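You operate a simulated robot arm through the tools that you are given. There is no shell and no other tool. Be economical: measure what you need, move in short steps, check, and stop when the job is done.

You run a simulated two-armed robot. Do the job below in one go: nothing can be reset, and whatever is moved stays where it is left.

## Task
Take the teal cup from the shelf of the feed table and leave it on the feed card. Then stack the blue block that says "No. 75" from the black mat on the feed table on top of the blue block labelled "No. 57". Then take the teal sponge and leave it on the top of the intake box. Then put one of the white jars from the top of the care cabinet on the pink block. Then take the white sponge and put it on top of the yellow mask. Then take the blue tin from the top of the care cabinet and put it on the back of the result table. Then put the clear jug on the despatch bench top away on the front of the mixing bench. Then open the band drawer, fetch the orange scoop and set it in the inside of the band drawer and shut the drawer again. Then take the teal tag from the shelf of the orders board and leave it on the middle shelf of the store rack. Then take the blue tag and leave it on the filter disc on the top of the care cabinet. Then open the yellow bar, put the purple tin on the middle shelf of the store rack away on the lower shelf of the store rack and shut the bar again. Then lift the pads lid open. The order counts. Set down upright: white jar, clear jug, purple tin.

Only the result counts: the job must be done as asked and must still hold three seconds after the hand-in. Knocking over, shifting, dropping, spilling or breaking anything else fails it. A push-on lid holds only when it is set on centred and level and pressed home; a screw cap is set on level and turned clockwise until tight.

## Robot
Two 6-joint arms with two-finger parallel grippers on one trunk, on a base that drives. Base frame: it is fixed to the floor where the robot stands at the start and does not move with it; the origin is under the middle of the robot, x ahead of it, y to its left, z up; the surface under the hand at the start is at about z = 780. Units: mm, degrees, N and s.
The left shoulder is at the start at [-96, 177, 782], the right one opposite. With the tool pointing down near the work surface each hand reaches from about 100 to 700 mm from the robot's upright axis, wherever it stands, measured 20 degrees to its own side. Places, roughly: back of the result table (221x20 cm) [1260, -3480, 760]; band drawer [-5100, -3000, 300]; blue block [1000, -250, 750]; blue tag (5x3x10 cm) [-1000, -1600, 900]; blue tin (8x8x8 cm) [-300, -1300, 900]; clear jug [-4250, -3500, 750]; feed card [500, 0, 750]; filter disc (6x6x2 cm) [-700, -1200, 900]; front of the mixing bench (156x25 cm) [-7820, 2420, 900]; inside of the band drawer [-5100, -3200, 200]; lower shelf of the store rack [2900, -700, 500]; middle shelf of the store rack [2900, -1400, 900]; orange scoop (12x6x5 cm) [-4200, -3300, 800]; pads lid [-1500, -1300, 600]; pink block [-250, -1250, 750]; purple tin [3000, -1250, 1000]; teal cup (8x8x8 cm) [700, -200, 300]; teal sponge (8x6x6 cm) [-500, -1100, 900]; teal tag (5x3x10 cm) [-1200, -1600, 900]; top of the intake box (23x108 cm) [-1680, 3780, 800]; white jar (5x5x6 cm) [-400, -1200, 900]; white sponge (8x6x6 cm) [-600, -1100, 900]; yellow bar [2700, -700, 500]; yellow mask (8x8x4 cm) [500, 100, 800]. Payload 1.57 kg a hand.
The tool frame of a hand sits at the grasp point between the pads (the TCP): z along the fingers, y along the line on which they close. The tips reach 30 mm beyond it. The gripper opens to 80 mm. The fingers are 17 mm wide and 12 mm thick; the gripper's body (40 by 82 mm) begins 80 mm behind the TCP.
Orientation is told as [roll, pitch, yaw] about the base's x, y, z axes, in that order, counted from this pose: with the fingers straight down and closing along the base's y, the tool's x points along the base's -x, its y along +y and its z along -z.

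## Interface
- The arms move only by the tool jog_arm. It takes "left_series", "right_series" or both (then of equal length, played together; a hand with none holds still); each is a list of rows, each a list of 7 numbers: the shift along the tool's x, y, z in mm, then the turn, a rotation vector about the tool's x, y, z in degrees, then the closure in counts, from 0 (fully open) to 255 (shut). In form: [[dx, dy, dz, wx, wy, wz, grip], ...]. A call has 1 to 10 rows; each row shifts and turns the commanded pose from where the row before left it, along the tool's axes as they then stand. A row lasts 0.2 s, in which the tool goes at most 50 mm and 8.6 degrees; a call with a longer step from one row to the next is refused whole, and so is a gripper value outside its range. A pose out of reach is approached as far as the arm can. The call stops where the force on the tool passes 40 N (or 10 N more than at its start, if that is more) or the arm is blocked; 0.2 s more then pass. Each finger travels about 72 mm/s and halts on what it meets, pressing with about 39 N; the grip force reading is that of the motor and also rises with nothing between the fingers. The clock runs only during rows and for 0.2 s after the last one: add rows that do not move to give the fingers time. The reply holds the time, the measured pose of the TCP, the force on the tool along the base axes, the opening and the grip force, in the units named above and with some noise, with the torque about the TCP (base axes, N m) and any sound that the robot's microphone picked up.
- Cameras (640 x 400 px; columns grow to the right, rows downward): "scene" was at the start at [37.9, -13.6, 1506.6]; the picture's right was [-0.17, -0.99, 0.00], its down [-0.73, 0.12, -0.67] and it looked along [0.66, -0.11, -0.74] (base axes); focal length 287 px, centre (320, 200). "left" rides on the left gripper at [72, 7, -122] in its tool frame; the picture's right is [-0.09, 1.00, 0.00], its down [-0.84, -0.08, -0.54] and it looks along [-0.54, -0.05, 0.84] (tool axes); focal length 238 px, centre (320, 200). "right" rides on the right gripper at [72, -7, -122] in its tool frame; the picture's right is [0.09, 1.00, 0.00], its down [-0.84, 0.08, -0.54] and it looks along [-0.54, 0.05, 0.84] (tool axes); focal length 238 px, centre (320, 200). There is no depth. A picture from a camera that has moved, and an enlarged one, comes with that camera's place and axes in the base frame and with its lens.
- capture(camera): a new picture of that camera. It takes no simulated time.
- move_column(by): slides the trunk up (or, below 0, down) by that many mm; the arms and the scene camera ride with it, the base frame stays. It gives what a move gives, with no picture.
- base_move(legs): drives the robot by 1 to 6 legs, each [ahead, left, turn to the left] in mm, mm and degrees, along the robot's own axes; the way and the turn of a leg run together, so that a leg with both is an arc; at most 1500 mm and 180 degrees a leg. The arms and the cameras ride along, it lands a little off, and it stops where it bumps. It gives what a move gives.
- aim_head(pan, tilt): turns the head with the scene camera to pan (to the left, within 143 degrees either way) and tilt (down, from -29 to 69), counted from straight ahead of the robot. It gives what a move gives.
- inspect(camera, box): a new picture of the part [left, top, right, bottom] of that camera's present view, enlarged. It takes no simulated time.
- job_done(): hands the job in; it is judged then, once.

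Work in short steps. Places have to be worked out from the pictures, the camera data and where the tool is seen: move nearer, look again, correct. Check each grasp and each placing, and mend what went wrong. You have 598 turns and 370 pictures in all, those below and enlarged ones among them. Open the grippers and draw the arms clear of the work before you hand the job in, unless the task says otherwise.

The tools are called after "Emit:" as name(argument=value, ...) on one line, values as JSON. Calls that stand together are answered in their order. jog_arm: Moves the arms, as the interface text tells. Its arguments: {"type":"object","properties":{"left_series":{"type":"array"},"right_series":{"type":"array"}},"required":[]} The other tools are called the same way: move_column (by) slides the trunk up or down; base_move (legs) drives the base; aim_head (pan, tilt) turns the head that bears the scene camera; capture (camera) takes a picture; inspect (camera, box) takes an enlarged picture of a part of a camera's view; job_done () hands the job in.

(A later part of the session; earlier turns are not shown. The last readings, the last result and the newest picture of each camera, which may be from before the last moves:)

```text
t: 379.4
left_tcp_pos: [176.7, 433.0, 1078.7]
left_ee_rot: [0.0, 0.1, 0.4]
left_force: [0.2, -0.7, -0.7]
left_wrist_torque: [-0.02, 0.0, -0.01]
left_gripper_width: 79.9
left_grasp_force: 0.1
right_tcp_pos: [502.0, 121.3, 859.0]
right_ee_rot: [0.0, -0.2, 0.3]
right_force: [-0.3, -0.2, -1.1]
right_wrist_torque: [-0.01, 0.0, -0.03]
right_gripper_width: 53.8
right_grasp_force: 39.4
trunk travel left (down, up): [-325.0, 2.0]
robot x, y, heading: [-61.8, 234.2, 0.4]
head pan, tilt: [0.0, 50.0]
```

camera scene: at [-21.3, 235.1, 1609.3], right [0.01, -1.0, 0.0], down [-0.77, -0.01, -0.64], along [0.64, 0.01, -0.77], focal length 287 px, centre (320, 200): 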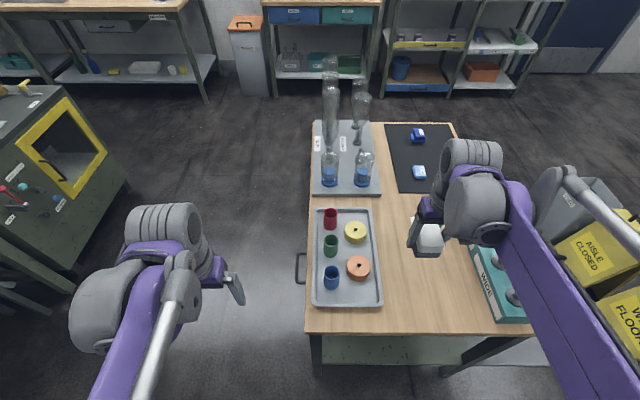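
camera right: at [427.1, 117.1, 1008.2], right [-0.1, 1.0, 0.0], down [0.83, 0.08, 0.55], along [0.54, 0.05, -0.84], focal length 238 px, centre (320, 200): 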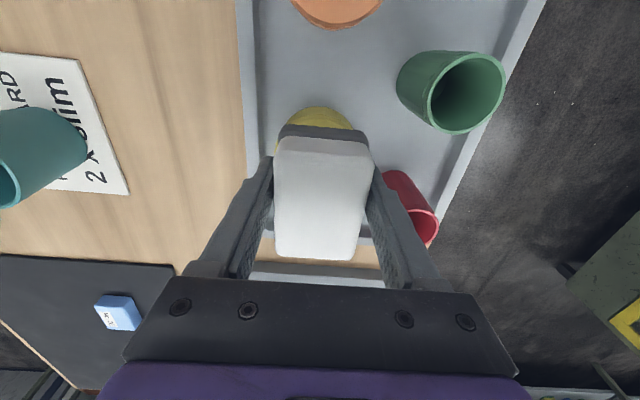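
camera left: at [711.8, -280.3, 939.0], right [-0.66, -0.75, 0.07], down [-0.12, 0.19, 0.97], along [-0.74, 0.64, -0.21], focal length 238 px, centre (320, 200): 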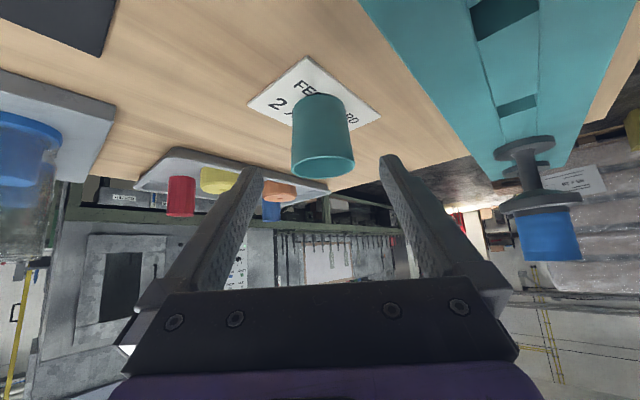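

Emit:
jog_arm(right_series=[[0, 0, 2.5, 0, 0, 0, 255], [0, 0, 0, 0, 0, 0, 255]])

Emit:
jog_arm(right_series=[[0, 0, 2.5, 0, 0, 0, 255], [0, 0, 0, 0, 0, 0, 255]])

Emit:
inspect(camera="scene", box=[315, 195, 395, 255])

```text
t: 380.1
left_tcp_pos: [176.3, 432.8, 1080.6]
left_ee_rot: [0.0, 0.1, 0.4]
left_force: [-0.9, 0.0, 0.6]
left_wrist_torque: [0.04, -0.01, 0.01]
left_gripper_width: 79.9
left_grasp_force: 0.0
right_tcp_pos: [501.4, 121.3, 857.3]
right_ee_rot: [0.0, -0.2, 0.4]
right_force: [0.2, 0.8, -0.8]
right_wrist_torque: [0.0, -0.01, -0.01]
right_gripper_width: 54.3
right_grasp_force: 39.0
trunk travel left (down, up): [-325.0, 2.0]
robot x, y, heading: [-65.0, 236.3, 0.5]
head pan, tilt: [0.0, 50.0]
```

```text
t: 380.6
left_tcp_pos: [177.9, 433.8, 1080.2]
left_ee_rot: [0.0, 0.1, 0.4]
left_force: [-0.1, -0.4, -0.2]
left_wrist_torque: [0.01, -0.02, -0.05]
left_gripper_width: 80.0
left_grasp_force: 0.1
right_tcp_pos: [502.7, 120.0, 854.9]
right_ee_rot: [0.1, -0.1, 0.4]
right_force: [0.2, 0.2, -0.5]
right_wrist_torque: [0.01, 0.01, 0.03]
right_gripper_width: 53.9
right_grasp_force: 38.6
trunk travel left (down, up): [-325.0, 2.0]
robot x, y, heading: [-60.3, 236.0, 0.3]
head pan, tilt: [0.0, 50.0]
```

```text
6.67 times, centred on (355, 225) of scene
camera zoom: at [-26.9, 235.1, 1609.1], right [0.01, -1.0, 0.0], down [-0.77, -0.01, -0.64], along [0.64, 0.01, -0.77], focal length 1912 px, centre (87, 33)
```

zoom: 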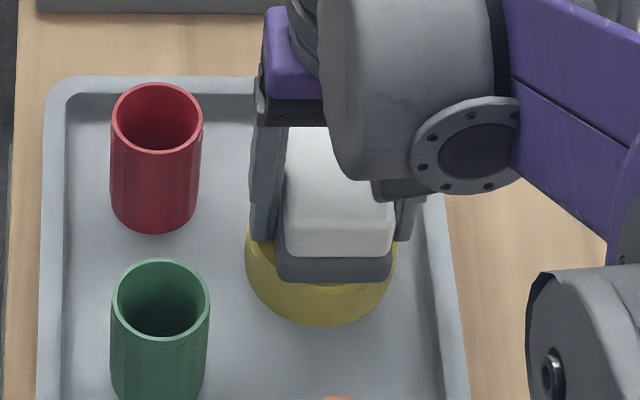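

Emit:
jog_arm(right_series=[[0, 3, 0, 0, 0, 0, 255], [0, 0, 2.5, 0, 0, 0, 255], [0, 0, 0, 0, 0, 0, 255]])

Emit:
jog_arm(right_series=[[0, 0, 2.5, 0, 0, 0, 255], [0, 0, 0, 0, 0, 0, 255]])

Emit:
jog_arm(right_series=[[0, 0, 2.5, 0, 0, 0, 255], [0, 0, 0, 0, 0, 0, 255]])

```text
t: 381.4
left_tcp_pos: [177.3, 433.1, 1079.7]
left_ee_rot: [0.0, 0.1, 0.3]
left_force: [0.3, -0.2, 0.1]
left_wrist_torque: [0.05, -0.04, 0.02]
left_gripper_width: 80.0
left_grasp_force: 0.0
right_tcp_pos: [503.2, 124.0, 852.6]
right_ee_rot: [0.1, -0.2, 0.4]
right_force: [0.4, -0.9, -0.8]
right_wrist_torque: [0.02, -0.02, -0.01]
right_gripper_width: 54.0
right_grasp_force: 38.8
trunk travel left (down, up): [-325.0, 2.0]
robot x, y, heading: [-60.4, 232.4, 0.8]
head pan, tilt: [0.0, 50.0]
```

```text
t: 382.1
left_tcp_pos: [175.9, 432.6, 1080.0]
left_ee_rot: [-0.1, 0.1, 0.4]
left_force: [-0.4, 0.1, 0.8]
left_wrist_torque: [0.0, 0.02, 0.01]
left_gripper_width: 79.8
left_grasp_force: 0.1
right_tcp_pos: [502.6, 124.4, 851.4]
right_ee_rot: [0.0, -0.3, 0.4]
right_force: [0.6, 0.9, 5.5]
right_wrist_torque: [0.0, -0.07, 0.02]
right_gripper_width: 54.3
right_grasp_force: 39.0
trunk travel left (down, up): [-325.0, 2.0]
robot x, y, heading: [-60.2, 237.2, 0.4]
head pan, tilt: [0.0, 50.0]
```

```text
t: 382.6
left_tcp_pos: [174.8, 433.9, 1081.3]
left_ee_rot: [-0.1, 0.0, 0.4]
left_force: [1.5, 0.4, 0.0]
left_wrist_torque: [0.02, 0.03, 0.03]
left_gripper_width: 80.0
left_grasp_force: 0.0
right_tcp_pos: [502.2, 123.4, 849.9]
right_ee_rot: [0.0, -0.4, 0.4]
right_force: [4.0, 0.0, 33.4]
right_wrist_torque: [-0.04, -0.15, 0.01]
right_gripper_width: 54.0
right_grasp_force: 39.2
trunk travel left (down, up): [-325.0, 2.0]
robot x, y, heading: [-63.0, 235.8, 0.5]
head pan, tilt: [0.0, 50.0]
```

Contact. Relax, release and rise.

Emit:
jog_arm(right_series=[[0, 0, -2, 0, 0, 0, 255], [0, 0, 0, 0, 0, 0, 150], [0, 0, 0, 0, 0, 0, 40], [0, 0, 0, 0, 0, 0, 20], [0, 0, 0, 0, 0, 0, 20], [0, 0, -40, 0, 0, 0, 20], [0, 0, -50, 0, 0, 0, 20], [0, 0, -50, 0, 0, 0, 0], [20, 0, -45, 0, 0, 0, 0], [0, 0, 0, 0, 0, 0, 0]])

Emit:
inspect(camera="scene", box=[300, 160, 420, 240])

```text
t: 384.9
left_tcp_pos: [177.2, 433.1, 1080.6]
left_ee_rot: [0.1, 0.1, 0.4]
left_force: [0.5, -0.5, -0.4]
left_wrist_torque: [0.01, 0.02, 0.01]
left_gripper_width: 79.9
left_grasp_force: 0.1
right_tcp_pos: [479.9, 123.2, 1034.5]
right_ee_rot: [0.0, -0.2, 0.4]
right_force: [1.2, -0.8, -0.5]
right_wrist_torque: [-0.01, 0.03, -0.01]
right_gripper_width: 79.9
right_grasp_force: 0.0
trunk travel left (down, up): [-325.0, 2.0]
robot x, y, heading: [-59.8, 234.6, 0.7]
head pan, tilt: [0.0, 50.0]
```

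```text
5.00 times, centred on (360, 200) of scene
camera zoom: at [-26.1, 235.0, 1609.0], right [0.01, -1.0, 0.0], down [-0.77, -0.01, -0.64], along [0.64, 0.01, -0.77], focal length 1434 px, centre (120, 200)
```

zoom: 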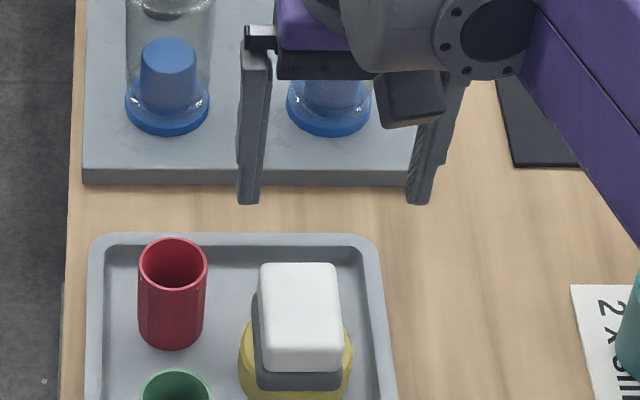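

White sponge rests on the yellow mask. Now the blue tin: I retract and drive back to the cabinet.

Emit:
jog_arm(right_series=[[40, -20, -15, 0, 0, 0, 0], [40, -20, -15, 0, 0, 0, 0], [40, -20, -15, 0, 0, 0, 0], [40, -20, 0, 0, 0, 0, 0], [0, 0, 0, 0, 0, 0, 0]])

Emit:
base_move(legs=[[-230, 0, -0.6], [0, -490, 0], [0, 0, -90], [380, 0, 0]])

Emit:
capture(camera="right")

Emit:
inspect(camera="scene", box=[220, 100, 460, 250])

```text
t: 386.1
left_tcp_pos: [177.7, 433.7, 1079.5]
left_ee_rot: [0.0, 0.1, 0.4]
left_force: [-0.3, 0.3, -0.2]
left_wrist_torque: [-0.01, 0.03, 0.0]
left_gripper_width: 80.2
left_grasp_force: 0.1
right_tcp_pos: [321.9, 42.8, 1077.5]
right_ee_rot: [0.0, -0.2, 0.4]
right_force: [-0.4, 0.1, 0.2]
right_wrist_torque: [-0.01, -0.01, 0.02]
right_gripper_width: 80.2
right_grasp_force: 0.1
trunk travel left (down, up): [-325.0, 2.0]
robot x, y, heading: [-63.2, 233.4, 0.4]
head pan, tilt: [0.0, 50.0]
```

```text
t: 398.0
left_tcp_pos: [-84.8, -869.7, 1079.4]
left_ee_rot: [0.0, 0.1, -89.3]
left_force: [0.0, -0.5, 1.0]
left_wrist_torque: [0.02, -0.01, -0.01]
left_gripper_width: 79.9
left_grasp_force: 0.2
right_tcp_pos: [-474.5, -1017.9, 1076.9]
right_ee_rot: [0.0, -0.2, -89.4]
right_force: [0.2, 0.4, 0.5]
right_wrist_torque: [0.01, 0.02, 0.0]
right_gripper_width: 80.1
right_grasp_force: 0.1
trunk travel left (down, up): [-325.0, 2.0]
robot x, y, heading: [-282.1, -632.2, -89.5]
head pan, tilt: [0.0, 50.0]
```

```text
275 pictures are left
camera right: at [-482.0, -942.9, 1200.9], right [0.99, 0.1, 0.0], down [0.09, -0.83, 0.55], along [0.06, -0.54, -0.84], focal length 238 px, centre (320, 200)
```

right: 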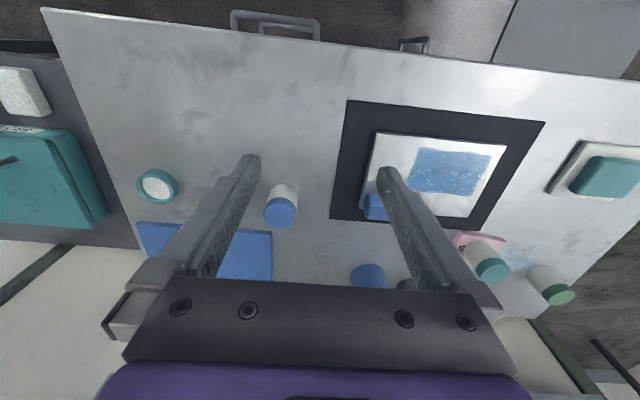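

```text
2.67 times, centred on (340, 175) of scene
camera zoom: at [-283.1, -667.6, 1608.9], right [-1.0, -0.01, 0.0], down [-0.01, 0.77, -0.64], along [0.01, -0.64, -0.77], focal length 765 px, centre (267, 267)
```

zoom: 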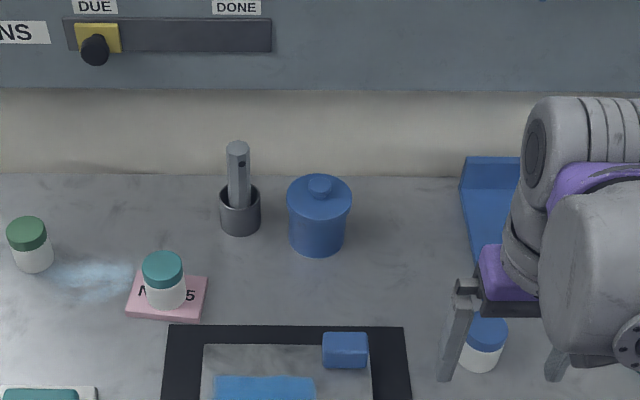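

Tin: body ≈71 mm, centre ≈(-337,-1343), lid wider (≈79). I'll grasp the body with a 45° tilt, sliding in along the finger axis. First tilt and go to a staging pose.

Emit:
base_move(legs=[[30, 0, -0.5]])

Emit:
jog_arm(right_series=[[0, 22, 0, 0, -7.5, 0, 0], [0, 22, 0, 0, -7.5, 0, 0], [0, 22, 0, 0, -7.5, 0, 0], [0, 22, 0, 0, -7.5, 0, 0], [0, 22, 0, 0, -7.5, 0, 0], [0, 22, 0, 0, -7.5, 0, 0], [-15, 0, 40, 0, 0, 0, 0], [-15, 0, 40, 0, 0, 0, 0], [-15, 0, 40, 0, 0, 0, 0], [0, 0, 0, 0, 0, 0, 0]])

Emit:
capture(camera="right")

```text
t: 398.8
left_tcp_pos: [-85.7, -896.6, 1079.1]
left_ee_rot: [0.0, 0.0, -89.9]
left_force: [0.0, 0.7, -0.7]
left_wrist_torque: [-0.07, -0.02, -0.03]
left_gripper_width: 80.1
left_grasp_force: 0.1
right_tcp_pos: [-477.6, -1041.8, 1077.9]
right_ee_rot: [0.0, -0.3, -89.8]
right_force: [0.2, 0.2, 0.8]
right_wrist_torque: [-0.02, 0.01, 0.01]
right_gripper_width: 80.0
right_grasp_force: 0.1
trunk travel left (down, up): [-325.0, 2.0]
robot x, y, heading: [-282.6, -661.3, -89.9]
head pan, tilt: [0.0, 50.0]
```

```text
t: 401.0
left_tcp_pos: [-86.6, -898.9, 1079.4]
left_ee_rot: [-0.1, 0.1, -89.8]
left_force: [0.1, 0.5, 0.3]
left_wrist_torque: [-0.01, -0.01, 0.02]
left_gripper_width: 79.7
left_grasp_force: 0.1
right_tcp_pos: [-346.1, -1159.6, 1024.7]
right_ee_rot: [0.0, -45.2, -89.8]
right_force: [0.0, 0.1, 0.2]
right_wrist_torque: [0.01, -0.01, 0.01]
right_gripper_width: 80.0
right_grasp_force: 0.0
trunk travel left (down, up): [-325.0, 2.0]
robot x, y, heading: [-284.1, -660.9, -89.6]
head pan, tilt: [0.0, 50.0]
```

```text
273 pictures are left
camera right: at [-353.3, -1021.5, 1060.7], right [1.0, 0.07, -0.07], down [0.08, -0.2, 0.98], along [0.05, -0.98, -0.21], focal length 238 px, centre (320, 200)
```

right: 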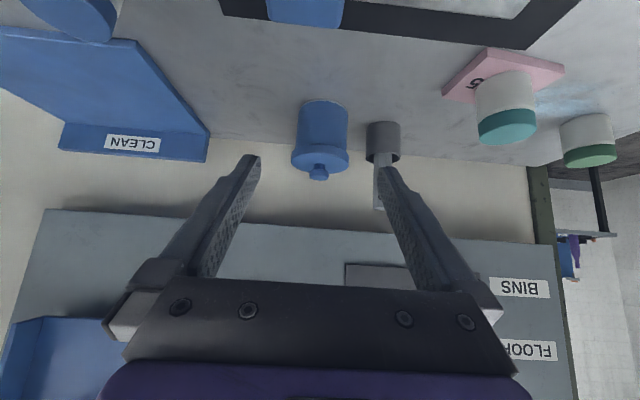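

Emit:
jog_arm(right_series=[[-18.7, 2.5, 45.6, 0, 0, 0, 0], [-18.7, 2.5, 45.6, 0, 0, 0, 0], [0, 0, 0, 0, 0, 0, 0]])

Emit:
capture(camera="right")

```text
t: 401.8
left_tcp_pos: [-86.4, -899.6, 1080.0]
left_ee_rot: [0.0, 0.1, -89.7]
left_force: [0.3, 0.8, -0.4]
left_wrist_torque: [0.04, 0.01, 0.0]
left_gripper_width: 79.9
left_grasp_force: 0.1
right_tcp_pos: [-339.7, -1250.5, 987.8]
right_ee_rot: [0.0, -45.3, -89.7]
right_force: [0.2, 0.2, -0.5]
right_wrist_torque: [-0.05, 0.02, 0.01]
right_gripper_width: 79.8
right_grasp_force: 0.1
trunk travel left (down, up): [-325.0, 2.0]
robot x, y, heading: [-281.0, -665.9, -89.8]
head pan, tilt: [0.0, 50.0]
```

```text
272 pictures are left
camera right: at [-347.1, -1112.3, 1024.3], right [1.0, 0.07, -0.07], down [0.08, -0.2, 0.98], along [0.05, -0.98, -0.21], focal length 238 px, centre (320, 200)
```

right: 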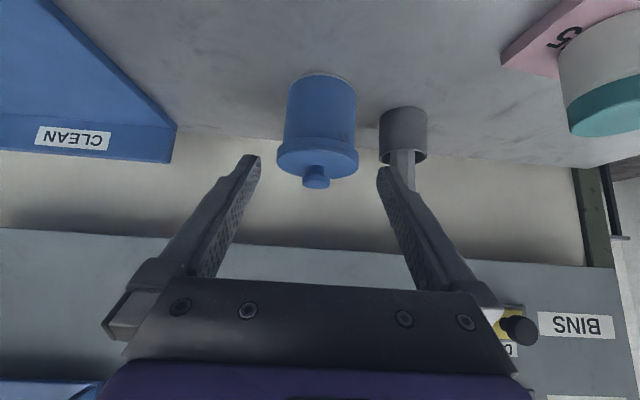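

Lateral is aligned (x≈-340). I slide in along the tool axis in two stages.

Emit:
jog_arm(right_series=[[2, 0, 30, 0, 0, 0, 0], [2, 0, 30, 0, 0, 0, 0], [1, 0, 20, 0, 0, 0, 0], [0, 0, 0, 0, 0, 0, 0]])

Emit:
capture(camera="right")

```text
t: 402.8
left_tcp_pos: [-86.5, -900.3, 1080.2]
left_ee_rot: [0.0, 0.1, -89.7]
left_force: [-0.2, -0.5, -0.1]
left_wrist_torque: [0.0, 0.0, 0.0]
left_gripper_width: 80.1
left_grasp_force: 0.0
right_tcp_pos: [-338.4, -1303.8, 928.4]
right_ee_rot: [0.0, -45.1, -89.7]
right_force: [0.1, -0.8, -0.1]
right_wrist_torque: [0.01, -0.03, 0.01]
right_gripper_width: 79.9
right_grasp_force: 0.1
trunk travel left (down, up): [-325.0, 2.0]
robot x, y, heading: [-284.0, -663.5, -89.8]
head pan, tilt: [0.0, 50.0]
```

```text
271 pictures are left
camera right: at [-347.1, -1166.3, 963.8], right [1.0, 0.07, -0.07], down [0.08, -0.2, 0.98], along [0.05, -0.98, -0.21], focal length 238 px, centre (320, 200)
```

right: 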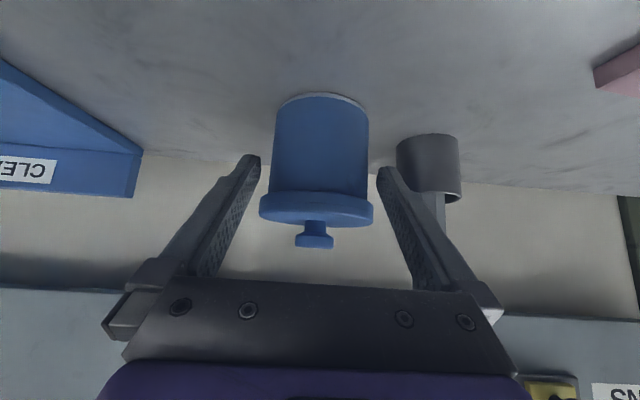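

Emit:
jog_arm(right_series=[[0, 1.5, 20, 0, 0, 0, 0], [1, 0, 20, 0, 0, 0, 0], [0, 0, 8, 0, 0, 0, 0], [0, 0, 0, 0, 0, 0, 0]])

Emit:
capture(camera="right")

```text
t: 403.8
left_tcp_pos: [-86.8, -899.9, 1079.1]
left_ee_rot: [0.0, 0.0, -89.8]
left_force: [-0.2, -0.6, 0.4]
left_wrist_torque: [-0.02, 0.01, -0.02]
left_gripper_width: 80.0
left_grasp_force: 0.0
right_tcp_pos: [-337.5, -1337.4, 892.2]
right_ee_rot: [0.0, -45.2, -89.8]
right_force: [0.2, 0.0, -1.1]
right_wrist_torque: [-0.02, -0.02, 0.03]
right_gripper_width: 80.2
right_grasp_force: 0.0
trunk travel left (down, up): [-325.0, 2.0]
robot x, y, heading: [-282.7, -660.5, -89.9]
head pan, tilt: [0.0, 50.0]
```

```text
270 pictures are left
camera right: at [-345.4, -1198.9, 929.4], right [1.0, 0.07, -0.07], down [0.08, -0.2, 0.98], along [0.05, -0.98, -0.21], focal length 238 px, centre (320, 200)
```

right: 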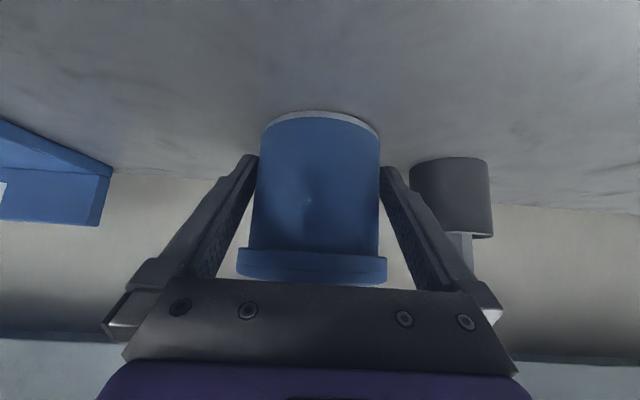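

Body is between the fingers. Close and test-lift.

Emit:
jog_arm(right_series=[[0, 0, 0, 0, 0, 0, 255], [0, 0, 0, 0, 0, 0, 255], [0, 0, 0, 0, 0, 0, 255], [0, 0, 0, 0, 0, 0, 255]])

Emit:
jog_arm(right_series=[[-14, 0, -14, 0, 0, 0, 255], [-28, 0, -28, 0, 0, 0, 255], [0, 0, 0, 0, 0, 0, 255]])

Emit:
capture(camera="right")

```text
t: 404.8
left_tcp_pos: [-86.4, -901.2, 1079.8]
left_ee_rot: [0.0, 0.1, -89.8]
left_force: [0.3, 0.7, 0.2]
left_wrist_torque: [-0.01, 0.02, 0.02]
left_gripper_width: 80.0
left_grasp_force: 0.0
right_tcp_pos: [-337.9, -1336.9, 893.4]
right_ee_rot: [0.0, -45.3, -89.7]
right_force: [-0.6, -0.4, 0.0]
right_wrist_torque: [0.03, 0.04, -0.02]
right_gripper_width: 75.9
right_grasp_force: 38.9
trunk travel left (down, up): [-325.0, 2.0]
robot x, y, heading: [-285.8, -663.8, -89.6]
head pan, tilt: [0.0, 50.0]
```

```text
t: 405.6
left_tcp_pos: [-86.2, -900.6, 1079.8]
left_ee_rot: [0.0, 0.2, -89.7]
left_force: [0.8, 0.8, -0.5]
left_wrist_torque: [0.0, -0.02, -0.02]
left_gripper_width: 80.1
left_grasp_force: 0.1
right_tcp_pos: [-336.9, -1337.7, 952.6]
right_ee_rot: [-0.1, -45.1, -89.8]
right_force: [0.0, -1.1, -0.4]
right_wrist_torque: [0.01, -0.02, 0.01]
right_gripper_width: 76.0
right_grasp_force: 38.8
trunk travel left (down, up): [-325.0, 2.0]
robot x, y, heading: [-284.1, -664.0, -89.9]
head pan, tilt: [0.0, 50.0]
```

```text
269 pictures are left
camera right: at [-344.5, -1198.7, 988.8], right [1.0, 0.07, -0.07], down [0.08, -0.2, 0.98], along [0.05, -0.98, -0.21], focal length 238 px, centre (320, 200)
```

right: 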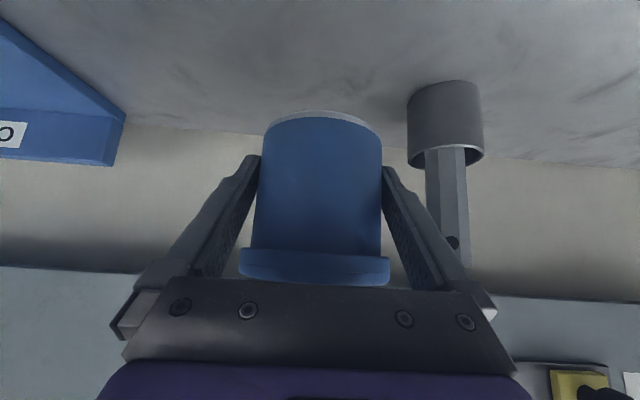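

Tin held (76 mm) and lifted. I raise it higher, retract, then drive through the corridor toward the result table.

Emit:
jog_arm(right_series=[[-30, 0, -30, 0, 0, 0, 255], [-30, 0, -30, 0, 0, 0, 255], [-20, 0, -25, 0, 0, 0, 255], [25, 0, -35, 0, 0, 0, 255], [31, 0, -31, 0, 0, 0, 255], [31, 0, -31, 0, 0, 0, 255], [31, 0, -31, 0, 0, 0, 255], [31, 0, -31, 0, 0, 0, 255], [31, 0, -31, 0, 0, 0, 255], [0, 0, 0, 0, 0, 0, 255]])

Emit:
base_move(legs=[[-165, 0, 0], [0, 0, 90], [0, -165, 0]])

```text
t: 407.8
left_tcp_pos: [-86.0, -900.7, 1079.9]
left_ee_rot: [0.0, 0.1, -89.8]
left_force: [0.2, -0.3, -0.3]
left_wrist_torque: [0.03, -0.02, -0.01]
left_gripper_width: 79.8
left_grasp_force: 0.1
right_tcp_pos: [-337.1, -1072.4, 1075.9]
right_ee_rot: [0.0, -45.2, -89.9]
right_force: [0.8, 0.4, -0.5]
right_wrist_torque: [0.01, 0.0, -0.03]
right_gripper_width: 76.1
right_grasp_force: 38.5
trunk travel left (down, up): [-325.0, 2.0]
robot x, y, heading: [-283.8, -662.4, -89.7]
head pan, tilt: [0.0, 50.0]
```

```text
t: 414.8
left_tcp_pos: [-46.0, -462.0, 1080.5]
left_ee_rot: [0.0, 0.2, 1.1]
left_force: [0.2, 0.0, 0.7]
left_wrist_torque: [0.02, -0.02, 0.03]
left_gripper_width: 79.9
left_grasp_force: 0.0
right_tcp_pos: [128.8, -710.9, 1076.2]
right_ee_rot: [0.0, -45.1, 1.2]
right_force: [-0.3, 0.7, -1.0]
right_wrist_torque: [0.0, 0.04, 0.03]
right_gripper_width: 75.6
right_grasp_force: 39.1
trunk travel left (down, up): [-325.0, 2.0]
robot x, y, heading: [-283.3, -661.8, 1.2]
head pan, tilt: [0.0, 50.0]
```

Emit:
base_move(legs=[[0, 0, -1.2], [1500, 0, 0], [500, 0, 0], [0, 0, -90], [1300, 0, 0]])

Emit:
aim_head(pan=0, tilt=30)

Emit:
capture(camera="scene")

```text
t: 435.1
left_tcp_pos: [1975.9, -2169.3, 1079.1]
left_ee_rot: [0.0, 0.1, -87.9]
left_force: [0.3, -0.2, 0.3]
left_wrist_torque: [0.01, 0.01, -0.03]
left_gripper_width: 80.0
left_grasp_force: 0.0
right_tcp_pos: [1728.9, -2348.4, 1075.4]
right_ee_rot: [0.1, -45.1, -87.9]
right_force: [-0.7, 0.8, -1.4]
right_wrist_torque: [-0.02, -0.02, -0.01]
right_gripper_width: 75.2
right_grasp_force: 38.8
trunk travel left (down, up): [-325.0, 2.0]
robot x, y, heading: [1769.7, -1940.6, -87.8]
head pan, tilt: [0.0, 50.0]
```

```text
t: 435.9
left_tcp_pos: [1974.8, -2169.3, 1079.2]
left_ee_rot: [0.0, 0.2, -87.9]
left_force: [0.2, 0.0, 0.5]
left_wrist_torque: [0.0, 0.02, 0.0]
left_gripper_width: 80.2
left_grasp_force: 0.0
right_tcp_pos: [1729.1, -2348.6, 1076.1]
right_ee_rot: [-0.1, -45.1, -87.9]
right_force: [0.0, 1.4, -1.4]
right_wrist_torque: [0.0, -0.04, -0.02]
right_gripper_width: 75.0
right_grasp_force: 38.9
trunk travel left (down, up): [-325.0, 2.0]
robot x, y, heading: [1769.9, -1938.7, -88.0]
head pan, tilt: [0.0, 30.0]
```

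```text
268 pictures are left
camera scene: at [1772.0, -1986.7, 1638.5], right [-1.0, -0.04, 0.0], down [-0.02, 0.5, -0.87], along [0.03, -0.86, -0.5], focal length 287 px, centre (320, 200)
```

scene: 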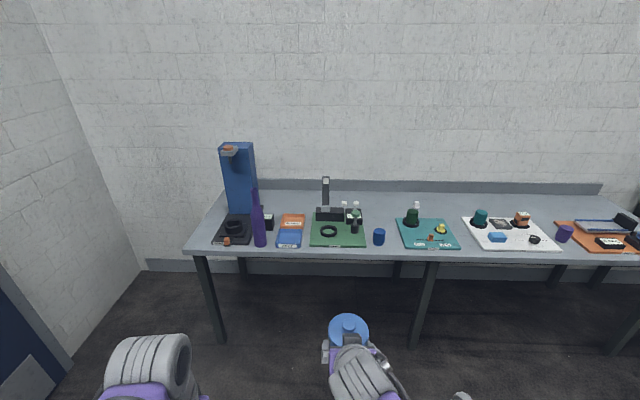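

Result table: front ≈y -2980, back ≈-3600; the back strip is free near x≈1450, y≈-3450. I drive up to it.

Emit:
base_move(legs=[[0, -200, -2], [810, 0, 0]])

Emit:
aim_head(pan=-5, tilt=45)

Emit:
capture(camera="scene")

Emit:
capture(camera="right")

```text
t: 442.2
left_tcp_pos: [1766.1, -2989.1, 1079.7]
left_ee_rot: [0.0, 0.2, -90.3]
left_force: [0.5, 0.4, 0.3]
left_wrist_torque: [-0.01, 0.01, -0.01]
left_gripper_width: 79.8
left_grasp_force: 0.0
right_tcp_pos: [1512.7, -3158.4, 1075.4]
right_ee_rot: [0.1, -45.1, -90.3]
right_force: [0.3, 0.4, -0.4]
right_wrist_torque: [0.01, 0.03, 0.0]
right_gripper_width: 75.1
right_grasp_force: 39.0
trunk travel left (down, up): [-325.0, 2.0]
robot x, y, heading: [1573.2, -2748.6, -90.1]
head pan, tilt: [0.0, 30.0]
```

```text
t: 443.0
left_tcp_pos: [1765.8, -2989.7, 1079.2]
left_ee_rot: [-0.1, 0.1, -90.4]
left_force: [-0.5, 0.4, 0.4]
left_wrist_torque: [-0.04, 0.02, -0.01]
left_gripper_width: 79.9
left_grasp_force: 0.1
right_tcp_pos: [1513.9, -3158.5, 1075.6]
right_ee_rot: [0.1, -45.2, -90.2]
right_force: [0.3, -0.2, -0.8]
right_wrist_torque: [0.05, 0.0, 0.03]
right_gripper_width: 75.2
right_grasp_force: 38.8
trunk travel left (down, up): [-325.0, 2.0]
robot x, y, heading: [1572.0, -2748.3, -90.3]
head pan, tilt: [-5.0, 45.0]
```

```text
267 pictures are left
camera scene: at [1563.8, -2787.8, 1616.0], right [-1.0, 0.09, 0.0], down [0.06, 0.7, -0.71], along [-0.06, -0.7, -0.71], focal length 287 px, centre (320, 200)
```

scene: 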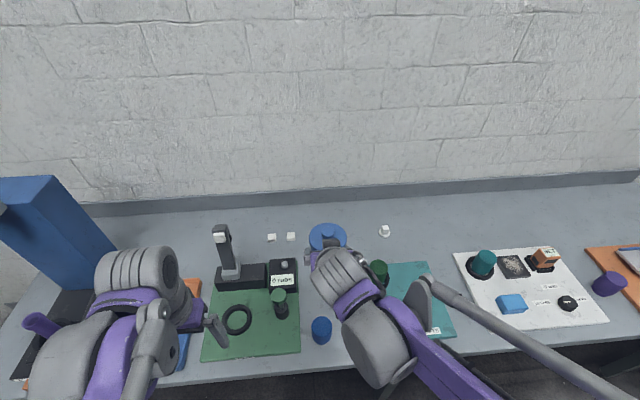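

```text
266 pictures are left
camera right: at [1506.6, -3019.8, 1111.7], right [1.0, 0.06, -0.07], down [0.08, -0.21, 0.98], along [0.05, -0.98, -0.21], focal length 238 px, centre (320, 200)
```

right: 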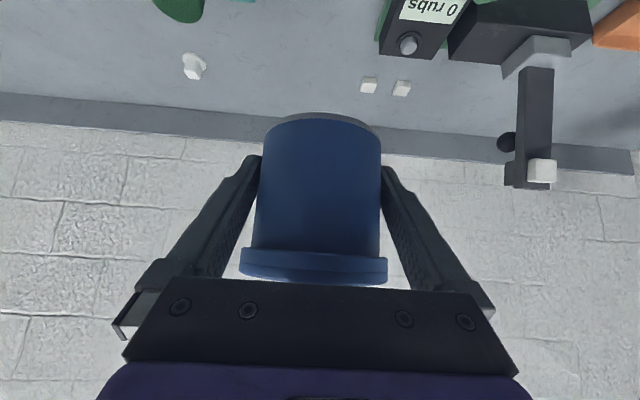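

The free spot on the back strip is around (1440,-3450). I extend the hand there at height, then lower partway.

Emit:
jog_arm(right_series=[[-29.5, -10.5, 29.5, 0, 0, 0, 255], [-29.5, -10.5, 29.5, 0, 0, 0, 255], [-29.5, -10.5, 29.5, 0, 0, 0, 255], [-29.5, -10.5, 29.5, 0, 0, 0, 255], [-29.5, -10.5, 29.5, 0, 0, 0, 255], [-29.5, -10.5, 29.5, 0, 0, 0, 255], [-29.5, -10.5, 29.5, 0, 0, 0, 255], [0, 0, 0, 0, 0, 0, 255]])

Emit:
jog_arm(right_series=[[28.3, 0, 28.3, 0, 0, 0, 255], [28.3, 0, 28.3, 0, 0, 0, 255], [28.3, 0, 28.3, 0, 0, 0, 255], [28.3, 0, 28.3, 0, 0, 0, 255], [28.3, 0, 28.3, 0, 0, 0, 255], [0, 0, 0, 0, 0, 0, 255]])

Emit:
capture(camera="right")

Emit:
capture(camera="scene")

```text
t: 444.8
left_tcp_pos: [1766.4, -2987.9, 1079.4]
left_ee_rot: [0.0, 0.1, -90.3]
left_force: [0.5, -0.8, 0.1]
left_wrist_torque: [-0.01, -0.01, 0.02]
left_gripper_width: 79.9
left_grasp_force: 0.1
right_tcp_pos: [1438.8, -3449.0, 1077.6]
right_ee_rot: [0.0, -45.2, -90.2]
right_force: [-0.7, 0.5, -0.4]
right_wrist_torque: [-0.03, -0.01, 0.01]
right_gripper_width: 74.8
right_grasp_force: 38.7
trunk travel left (down, up): [-325.0, 2.0]
robot x, y, heading: [1569.9, -2749.5, -90.3]
head pan, tilt: [-5.0, 45.0]
```

```text
t: 446.2
left_tcp_pos: [1766.5, -2988.9, 1080.8]
left_ee_rot: [-0.1, 0.0, -90.3]
left_force: [0.2, -0.7, 0.0]
left_wrist_torque: [0.0, -0.03, 0.01]
left_gripper_width: 80.0
left_grasp_force: 0.2
right_tcp_pos: [1438.6, -3451.6, 878.2]
right_ee_rot: [0.0, -45.2, -90.2]
right_force: [-0.3, 0.2, -1.0]
right_wrist_torque: [0.03, 0.04, -0.02]
right_gripper_width: 75.1
right_grasp_force: 39.0
trunk travel left (down, up): [-325.0, 2.0]
robot x, y, heading: [1570.6, -2750.8, -90.1]
head pan, tilt: [-5.0, 45.0]
```

```text
265 pictures are left
camera right: at [1431.7, -3312.4, 912.8], right [1.0, 0.06, -0.07], down [0.08, -0.2, 0.98], along [0.05, -0.98, -0.21], focal length 238 px, centre (320, 200)
```

right: 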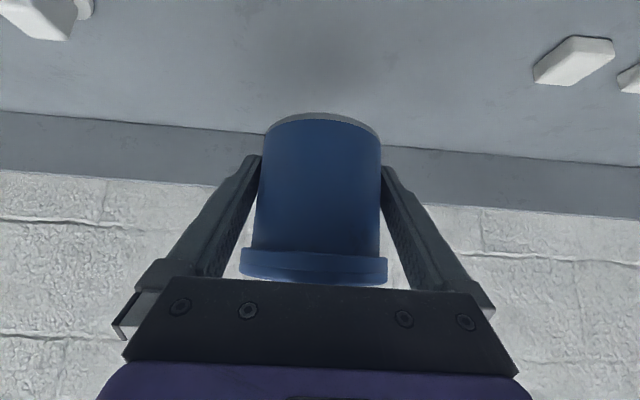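

```text
264 pictures are left
camera scene: at [1563.8, -2787.3, 1616.0], right [-1.0, 0.09, 0.0], down [0.06, 0.7, -0.71], along [-0.06, -0.7, -0.71], focal length 287 px, centre (320, 200)
```

scene: 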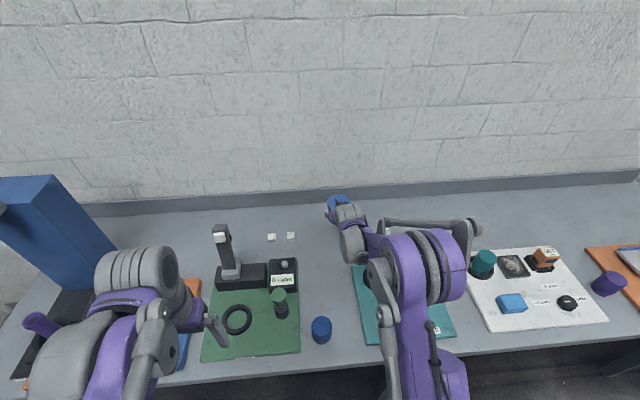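

Emit:
jog_arm(right_series=[[25, 0, 25, 0, 0, 0, 255], [17, 0, 17, 0, 0, 0, 255], [0, 0, 0, 0, 0, 0, 255]])

Emit:
capture(camera="right")

```text
t: 447.0
left_tcp_pos: [1766.0, -2988.5, 1079.6]
left_ee_rot: [0.0, 0.0, -90.3]
left_force: [0.7, -0.2, -0.3]
left_wrist_torque: [-0.02, -0.02, 0.01]
left_gripper_width: 79.9
left_grasp_force: 0.0
right_tcp_pos: [1438.5, -3451.8, 819.1]
right_ee_rot: [0.0, -45.2, -90.2]
right_force: [-0.1, 0.9, -0.7]
right_wrist_torque: [-0.01, 0.01, 0.01]
right_gripper_width: 74.8
right_grasp_force: 38.8
trunk travel left (down, up): [-325.0, 2.0]
robot x, y, heading: [1568.3, -2747.2, -90.2]
head pan, tilt: [-5.0, 45.0]
```

```text
263 pictures are left
camera right: at [1431.2, -3312.8, 853.5], right [1.0, 0.06, -0.07], down [0.08, -0.21, 0.98], along [0.05, -0.98, -0.21], focal length 238 px, centre (320, 200)
```

right: 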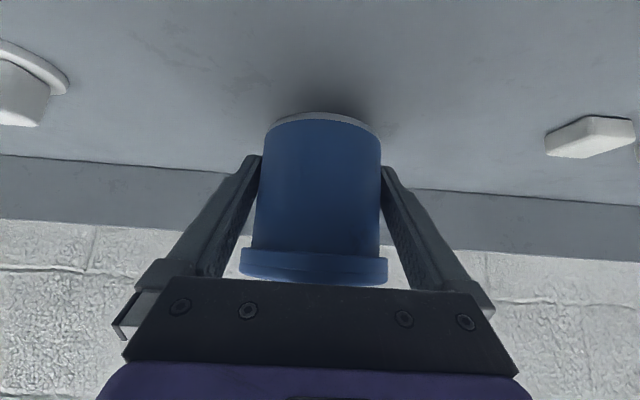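

Emit:
jog_arm(right_series=[[2.8, 0, 2.8, 0, 0, 0, 255], [2.8, 0, 2.8, 0, 0, 0, 255], [0, 0, 0, 0, 0, 0, 255]])

Emit:
jog_arm(right_series=[[2.1, 0, 2.1, 0, 0, 0, 255], [2.1, 0, 2.1, 0, 0, 0, 255], [0, 0, 0, 0, 0, 0, 255]])

Emit:
jog_arm(right_series=[[2.1, 0, 2.1, 0, 0, 0, 255], [2.1, 0, 2.1, 0, 0, 0, 255], [0, 0, 0, 0, 0, 0, 255]])

```text
t: 447.8
left_tcp_pos: [1766.3, -2987.9, 1079.7]
left_ee_rot: [0.0, 0.0, -90.3]
left_force: [-0.5, -0.7, -0.4]
left_wrist_torque: [0.02, 0.01, 0.0]
left_gripper_width: 80.0
left_grasp_force: 0.0
right_tcp_pos: [1438.3, -3452.5, 809.3]
right_ee_rot: [-0.1, -45.2, -90.2]
right_force: [0.8, -0.3, -0.7]
right_wrist_torque: [-0.01, 0.0, -0.02]
right_gripper_width: 75.2
right_grasp_force: 38.7
trunk travel left (down, up): [-325.0, 2.0]
robot x, y, heading: [1569.7, -2750.6, -90.3]
head pan, tilt: [-5.0, 45.0]
```

```text
t: 448.6
left_tcp_pos: [1766.3, -2988.4, 1079.3]
left_ee_rot: [0.0, 0.0, -90.3]
left_force: [-0.3, -0.3, -0.4]
left_wrist_torque: [0.0, -0.03, -0.03]
left_gripper_width: 80.4
left_grasp_force: 0.1
right_tcp_pos: [1437.5, -3450.6, 803.0]
right_ee_rot: [0.0, -45.2, -90.2]
right_force: [-0.4, 0.5, -1.0]
right_wrist_torque: [0.04, 0.03, 0.04]
right_gripper_width: 75.3
right_grasp_force: 39.3
trunk travel left (down, up): [-325.0, 2.0]
robot x, y, heading: [1573.2, -2751.0, -90.2]
head pan, tilt: [-5.0, 45.0]
```

```text
t: 449.4
left_tcp_pos: [1766.7, -2989.0, 1080.1]
left_ee_rot: [0.1, 0.0, -90.3]
left_force: [0.3, -0.4, 0.0]
left_wrist_torque: [0.03, 0.02, -0.02]
left_gripper_width: 80.2
left_grasp_force: 0.0
right_tcp_pos: [1439.1, -3451.3, 798.6]
right_ee_rot: [0.0, -45.2, -90.2]
right_force: [-0.1, 0.0, -1.3]
right_wrist_torque: [0.01, -0.01, 0.01]
right_gripper_width: 75.0
right_grasp_force: 38.6
trunk travel left (down, up): [-325.0, 2.0]
robot x, y, heading: [1572.4, -2750.2, -90.4]
head pan, tilt: [-5.0, 45.0]
```

Emit:
jog_arm(right_series=[[2.1, 0, 2.1, 0, 0, 0, 255], [0, 0, 0, 0, 0, 0, 255]])

Emit:
jog_arm(right_series=[[2.1, 0, 2.1, 0, 0, 0, 255], [0, 0, 0, 0, 0, 0, 255]])

Emit:
jog_arm(right_series=[[2.1, 0, 2.1, 0, 0, 0, 255], [0, 0, 0, 0, 0, 0, 255]])

```text
t: 450.0
left_tcp_pos: [1765.5, -2989.6, 1079.4]
left_ee_rot: [0.0, 0.1, -90.4]
left_force: [-0.4, -0.4, -0.3]
left_wrist_torque: [0.0, -0.02, 0.03]
left_gripper_width: 79.9
left_grasp_force: 0.1
right_tcp_pos: [1438.5, -3450.7, 794.1]
right_ee_rot: [0.0, -45.1, -90.2]
right_force: [-0.3, 0.2, -0.2]
right_wrist_torque: [0.0, 0.0, 0.02]
right_gripper_width: 75.0
right_grasp_force: 38.6
trunk travel left (down, up): [-325.0, 2.0]
robot x, y, heading: [1568.2, -2749.1, -90.3]
head pan, tilt: [-5.0, 45.0]
```

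```text
t: 450.6
left_tcp_pos: [1766.0, -2987.1, 1079.4]
left_ee_rot: [0.0, 0.0, -90.4]
left_force: [-0.2, 0.8, -0.2]
left_wrist_torque: [0.0, 0.01, 0.01]
left_gripper_width: 80.1
left_grasp_force: 0.0
right_tcp_pos: [1438.2, -3450.3, 793.4]
right_ee_rot: [-0.1, -45.4, -90.1]
right_force: [-1.1, -1.3, 16.9]
right_wrist_torque: [0.08, 0.49, 0.04]
right_gripper_width: 74.8
right_grasp_force: 39.4
trunk travel left (down, up): [-325.0, 2.0]
robot x, y, heading: [1573.8, -2750.6, -90.4]
head pan, tilt: [-5.0, 45.0]
```

```text
t: 451.2
left_tcp_pos: [1766.4, -2987.6, 1080.6]
left_ee_rot: [-0.1, 0.0, -90.3]
left_force: [1.0, -1.1, -0.1]
left_wrist_torque: [0.01, -0.01, 0.02]
left_gripper_width: 79.8
left_grasp_force: 0.0
right_tcp_pos: [1439.4, -3448.9, 791.7]
right_ee_rot: [-0.1, -45.6, -90.3]
right_force: [0.4, -8.7, 35.6]
right_wrist_torque: [-0.19, 0.09, -0.2]
right_gripper_width: 75.3
right_grasp_force: 39.2
trunk travel left (down, up): [-325.0, 2.0]
robot x, y, heading: [1572.4, -2751.4, -90.3]
head pan, tilt: [-5.0, 45.0]
```

Contact. Relax, release, withdraw along the finger axis.

Emit:
jog_arm(right_series=[[-1.4, 0, -1.4, 0, 0, 0, 255], [0, 0, 0, 0, 0, 0, 150], [0, 0, 0, 0, 0, 0, 0], [0, 0, 0, 0, 0, 0, 0], [0, 0, -20, 0, 0, 0, 0], [0, 0, -40, 0, 0, 0, 0], [0, 0, -45, 0, 0, 0, 0], [0, 0, -45, 0, 0, 0, 0], [0, 0, -45, 0, 0, 0, 0], [0, 0, 0, 0, 0, 0, 0]])

Emit:
capture(camera="right")

```text
t: 453.4
left_tcp_pos: [1766.0, -2989.4, 1079.5]
left_ee_rot: [0.0, 0.1, -90.4]
left_force: [0.0, 0.0, -0.4]
left_wrist_torque: [0.01, -0.02, 0.0]
left_gripper_width: 80.2
left_grasp_force: 0.1
right_tcp_pos: [1440.6, -3311.5, 926.8]
right_ee_rot: [0.0, -45.2, -90.2]
right_force: [-0.8, 0.3, -0.2]
right_wrist_torque: [-0.01, 0.0, 0.0]
right_gripper_width: 80.2
right_grasp_force: 0.1
trunk travel left (down, up): [-325.0, 2.0]
robot x, y, heading: [1571.6, -2748.7, -90.2]
head pan, tilt: [-5.0, 45.0]
```

```text
262 pictures are left
camera right: at [1433.2, -3173.5, 963.2], right [1.0, 0.06, -0.07], down [0.08, -0.21, 0.98], along [0.05, -0.98, -0.21], focal length 238 px, centre (320, 200)
```

right: 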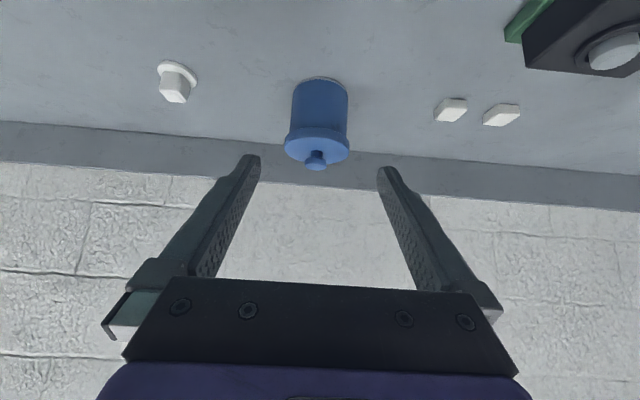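

Tin placed on the back of the result table. Next the clear jug at the despatch bench far west; I retract and drive back through the corridor.

Emit:
jog_arm(right_series=[[20, 0, -40, 0, 0, 0, 0], [20, 0, -40, 0, 0, 0, 0], [25, 0, -35, 0, 0, 0, 0], [31, 0, -31, 0, 0, 0, 0], [31, 0, -31, 0, 0, 0, 0], [0, 0, 0, 0, 0, 0, 0]])

Emit:
base_move(legs=[[-1500, 0, 0], [-580, 60, 0], [0, 0, -90]])

```text
t: 454.8
left_tcp_pos: [1766.5, -2989.5, 1079.9]
left_ee_rot: [0.0, 0.0, -90.3]
left_force: [-0.2, 0.1, 0.2]
left_wrist_torque: [0.0, 0.03, 0.03]
left_gripper_width: 80.0
left_grasp_force: 0.1
right_tcp_pos: [1439.8, -3095.6, 962.3]
right_ee_rot: [-0.1, -45.2, -90.2]
right_force: [0.0, -0.1, 0.8]
right_wrist_torque: [0.04, 0.0, 0.01]
right_gripper_width: 80.1
right_grasp_force: 0.2
trunk travel left (down, up): [-325.0, 2.0]
robot x, y, heading: [1569.1, -2748.7, -90.5]
head pan, tilt: [-5.0, 45.0]
```

```text
t: 468.9
left_tcp_pos: [1406.2, -870.6, 1079.5]
left_ee_rot: [0.0, 0.1, -179.6]
left_force: [0.7, -0.7, -0.2]
left_wrist_torque: [0.0, 0.02, 0.0]
left_gripper_width: 80.1
left_grasp_force: 0.1
right_tcp_pos: [1294.9, -546.2, 962.4]
right_ee_rot: [0.0, -45.2, -179.7]
right_force: [0.2, -0.2, -0.1]
right_wrist_torque: [-0.02, 0.0, -0.01]
right_gripper_width: 79.8
right_grasp_force: 0.2
trunk travel left (down, up): [-325.0, 2.0]
robot x, y, heading: [1643.8, -673.8, -180.0]
head pan, tilt: [-5.0, 45.0]
```

Emit:
base_move(legs=[[0, -12, 0], [1500, 0, 0], [450, 0, 0], [0, -1200, 0], [1500, 0, 0]])

Emit:
aim_head(pan=20, tilt=15)

Emit:
capture(camera="scene")

```text
t: 496.5
left_tcp_pos: [-2046.4, 327.3, 1079.2]
left_ee_rot: [0.0, 0.1, -179.7]
left_force: [0.6, 0.1, 0.5]
left_wrist_torque: [-0.01, 0.02, -0.01]
left_gripper_width: 80.0
left_grasp_force: 0.0
right_tcp_pos: [-2157.5, 652.0, 962.0]
right_ee_rot: [0.0, -45.2, -179.6]
right_force: [0.6, -0.2, 0.5]
right_wrist_torque: [0.0, -0.03, -0.03]
right_gripper_width: 80.4
right_grasp_force: 0.1
trunk travel left (down, up): [-325.0, 2.0]
robot x, y, heading: [-1805.3, 524.1, -179.4]
head pan, tilt: [-5.0, 45.0]
```

```text
t: 497.4
left_tcp_pos: [-2047.5, 327.5, 1079.5]
left_ee_rot: [0.0, 0.1, -179.7]
left_force: [-0.1, -1.2, 0.2]
left_wrist_torque: [-0.03, -0.02, -0.02]
left_gripper_width: 80.1
left_grasp_force: 0.1
right_tcp_pos: [-2158.5, 652.3, 961.8]
right_ee_rot: [-0.1, -45.2, -179.6]
right_force: [-0.1, 0.5, 0.7]
right_wrist_torque: [-0.03, -0.01, 0.01]
right_gripper_width: 80.0
right_grasp_force: 0.0
trunk travel left (down, up): [-325.0, 2.0]
robot x, y, heading: [-1812.5, 523.3, -179.5]
head pan, tilt: [20.0, 15.0]
```

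```text
261 pictures are left
camera scene: at [-1854.0, 492.0, 1662.7], right [-0.35, 0.94, 0.0], down [0.24, 0.09, -0.97], along [-0.91, -0.34, -0.26], focal length 287 px, centre (320, 200)
```

scene: 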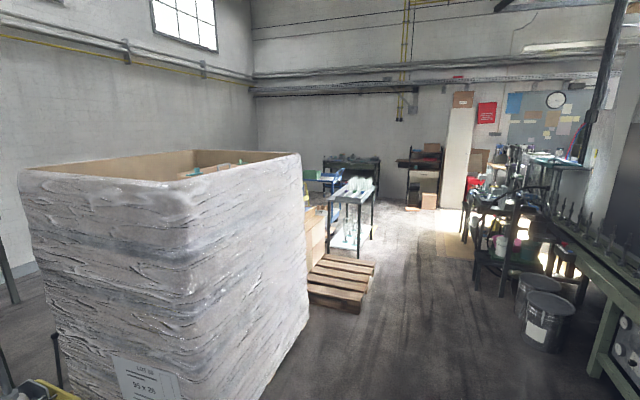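

Emit:
base_move(legs=[[1500, 0, -0.5], [700, 0, 0]])

Emit:
aim_head(pan=50, tilt=20)

Emit:
capture(camera="scene")

```text
t: 508.3
left_tcp_pos: [-4249.1, 332.4, 1077.7]
left_ee_rot: [0.1, 0.1, 179.8]
left_force: [0.5, -0.7, -0.4]
left_wrist_torque: [-0.02, -0.02, -0.01]
left_gripper_width: 80.0
left_grasp_force: 0.1
right_tcp_pos: [-4357.9, 658.1, 962.4]
right_ee_rot: [0.1, -45.2, 180.0]
right_force: [0.5, 0.0, 0.0]
right_wrist_torque: [-0.05, -0.01, 0.03]
right_gripper_width: 80.1
right_grasp_force: 0.1
trunk travel left (down, up): [-325.0, 2.0]
robot x, y, heading: [-4009.4, 526.2, 179.9]
head pan, tilt: [20.0, 15.0]
```

```text
t: 509.3
left_tcp_pos: [-4249.4, 332.9, 1080.1]
left_ee_rot: [0.1, 0.0, 179.7]
left_force: [0.0, -0.6, -0.4]
left_wrist_torque: [-0.02, 0.01, -0.02]
left_gripper_width: 79.9
left_grasp_force: 0.0
right_tcp_pos: [-4357.1, 659.2, 963.6]
right_ee_rot: [0.1, -45.2, 180.0]
right_force: [-0.1, 0.9, -0.7]
right_wrist_torque: [0.02, -0.01, -0.01]
right_gripper_width: 79.9
right_grasp_force: 0.0
trunk travel left (down, up): [-325.0, 2.0]
robot x, y, heading: [-4010.4, 527.4, 179.8]
head pan, tilt: [50.0, 20.0]
```

```text
260 pictures are left
camera scene: at [-4027.2, 455.6, 1654.6], right [-0.76, 0.64, 0.0], down [0.22, 0.26, -0.94], along [-0.61, -0.72, -0.34], focal length 287 px, centre (320, 200)
```

scene: 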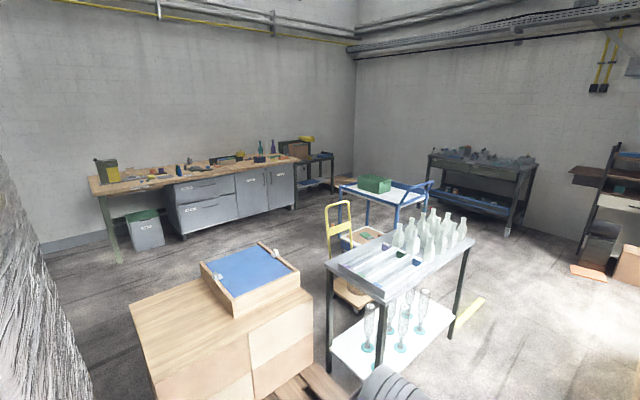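

The despatch bench is along the back wall; the way there is around west of the bottle trolley. I drive to x≈-6400 and look south.

Emit:
base_move(legs=[[1500, 0, 0], [850, 0, 0], [0, 0, 90]])

Emit:
aim_head(pan=0, tilt=30)

Emit:
capture(camera="scene")

```text
t: 524.6
left_tcp_pos: [-6153.6, 290.9, 1079.7]
left_ee_rot: [0.0, 0.1, -88.8]
left_force: [-0.3, -0.4, 0.4]
left_wrist_torque: [0.02, 0.03, 0.0]
left_gripper_width: 80.3
left_grasp_force: 0.1
right_tcp_pos: [-6477.8, 174.4, 962.9]
right_ee_rot: [0.0, -45.2, -88.7]
right_force: [-0.6, -0.4, 0.3]
right_wrist_torque: [0.04, -0.04, 0.04]
right_gripper_width: 80.1
right_grasp_force: 0.1
trunk travel left (down, up): [-325.0, 2.0]
robot x, y, heading: [-6355.3, 523.4, -88.8]
head pan, tilt: [50.0, 20.0]
```

```text
t: 525.8
left_tcp_pos: [-6153.2, 290.7, 1079.3]
left_ee_rot: [0.0, 0.1, -88.9]
left_force: [-0.5, 0.2, -0.3]
left_wrist_torque: [0.0, -0.04, -0.01]
left_gripper_width: 80.0
left_grasp_force: 0.0
right_tcp_pos: [-6478.6, 176.2, 961.9]
right_ee_rot: [-0.1, -45.1, -88.9]
right_force: [0.1, 0.3, 0.7]
right_wrist_torque: [0.0, -0.01, 0.01]
right_gripper_width: 79.9
right_grasp_force: 0.1
trunk travel left (down, up): [-325.0, 2.0]
robot x, y, heading: [-6357.1, 526.6, -88.6]
head pan, tilt: [0.0, 30.0]
```

```text
259 pictures are left
camera scene: at [-6353.6, 478.0, 1638.6], right [-1.0, -0.02, 0.0], down [-0.01, 0.5, -0.87], along [0.02, -0.87, -0.5], focal length 287 px, centre (320, 200)
```

scene: 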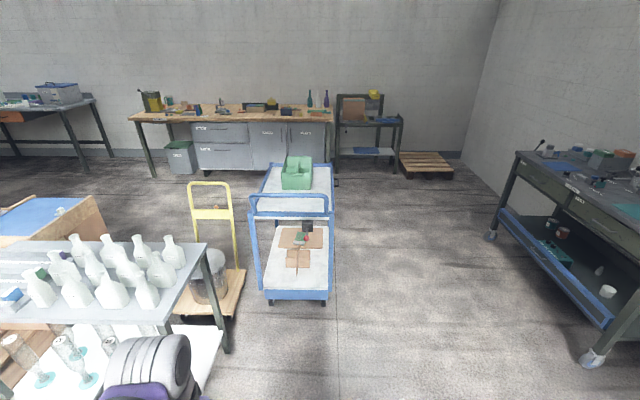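

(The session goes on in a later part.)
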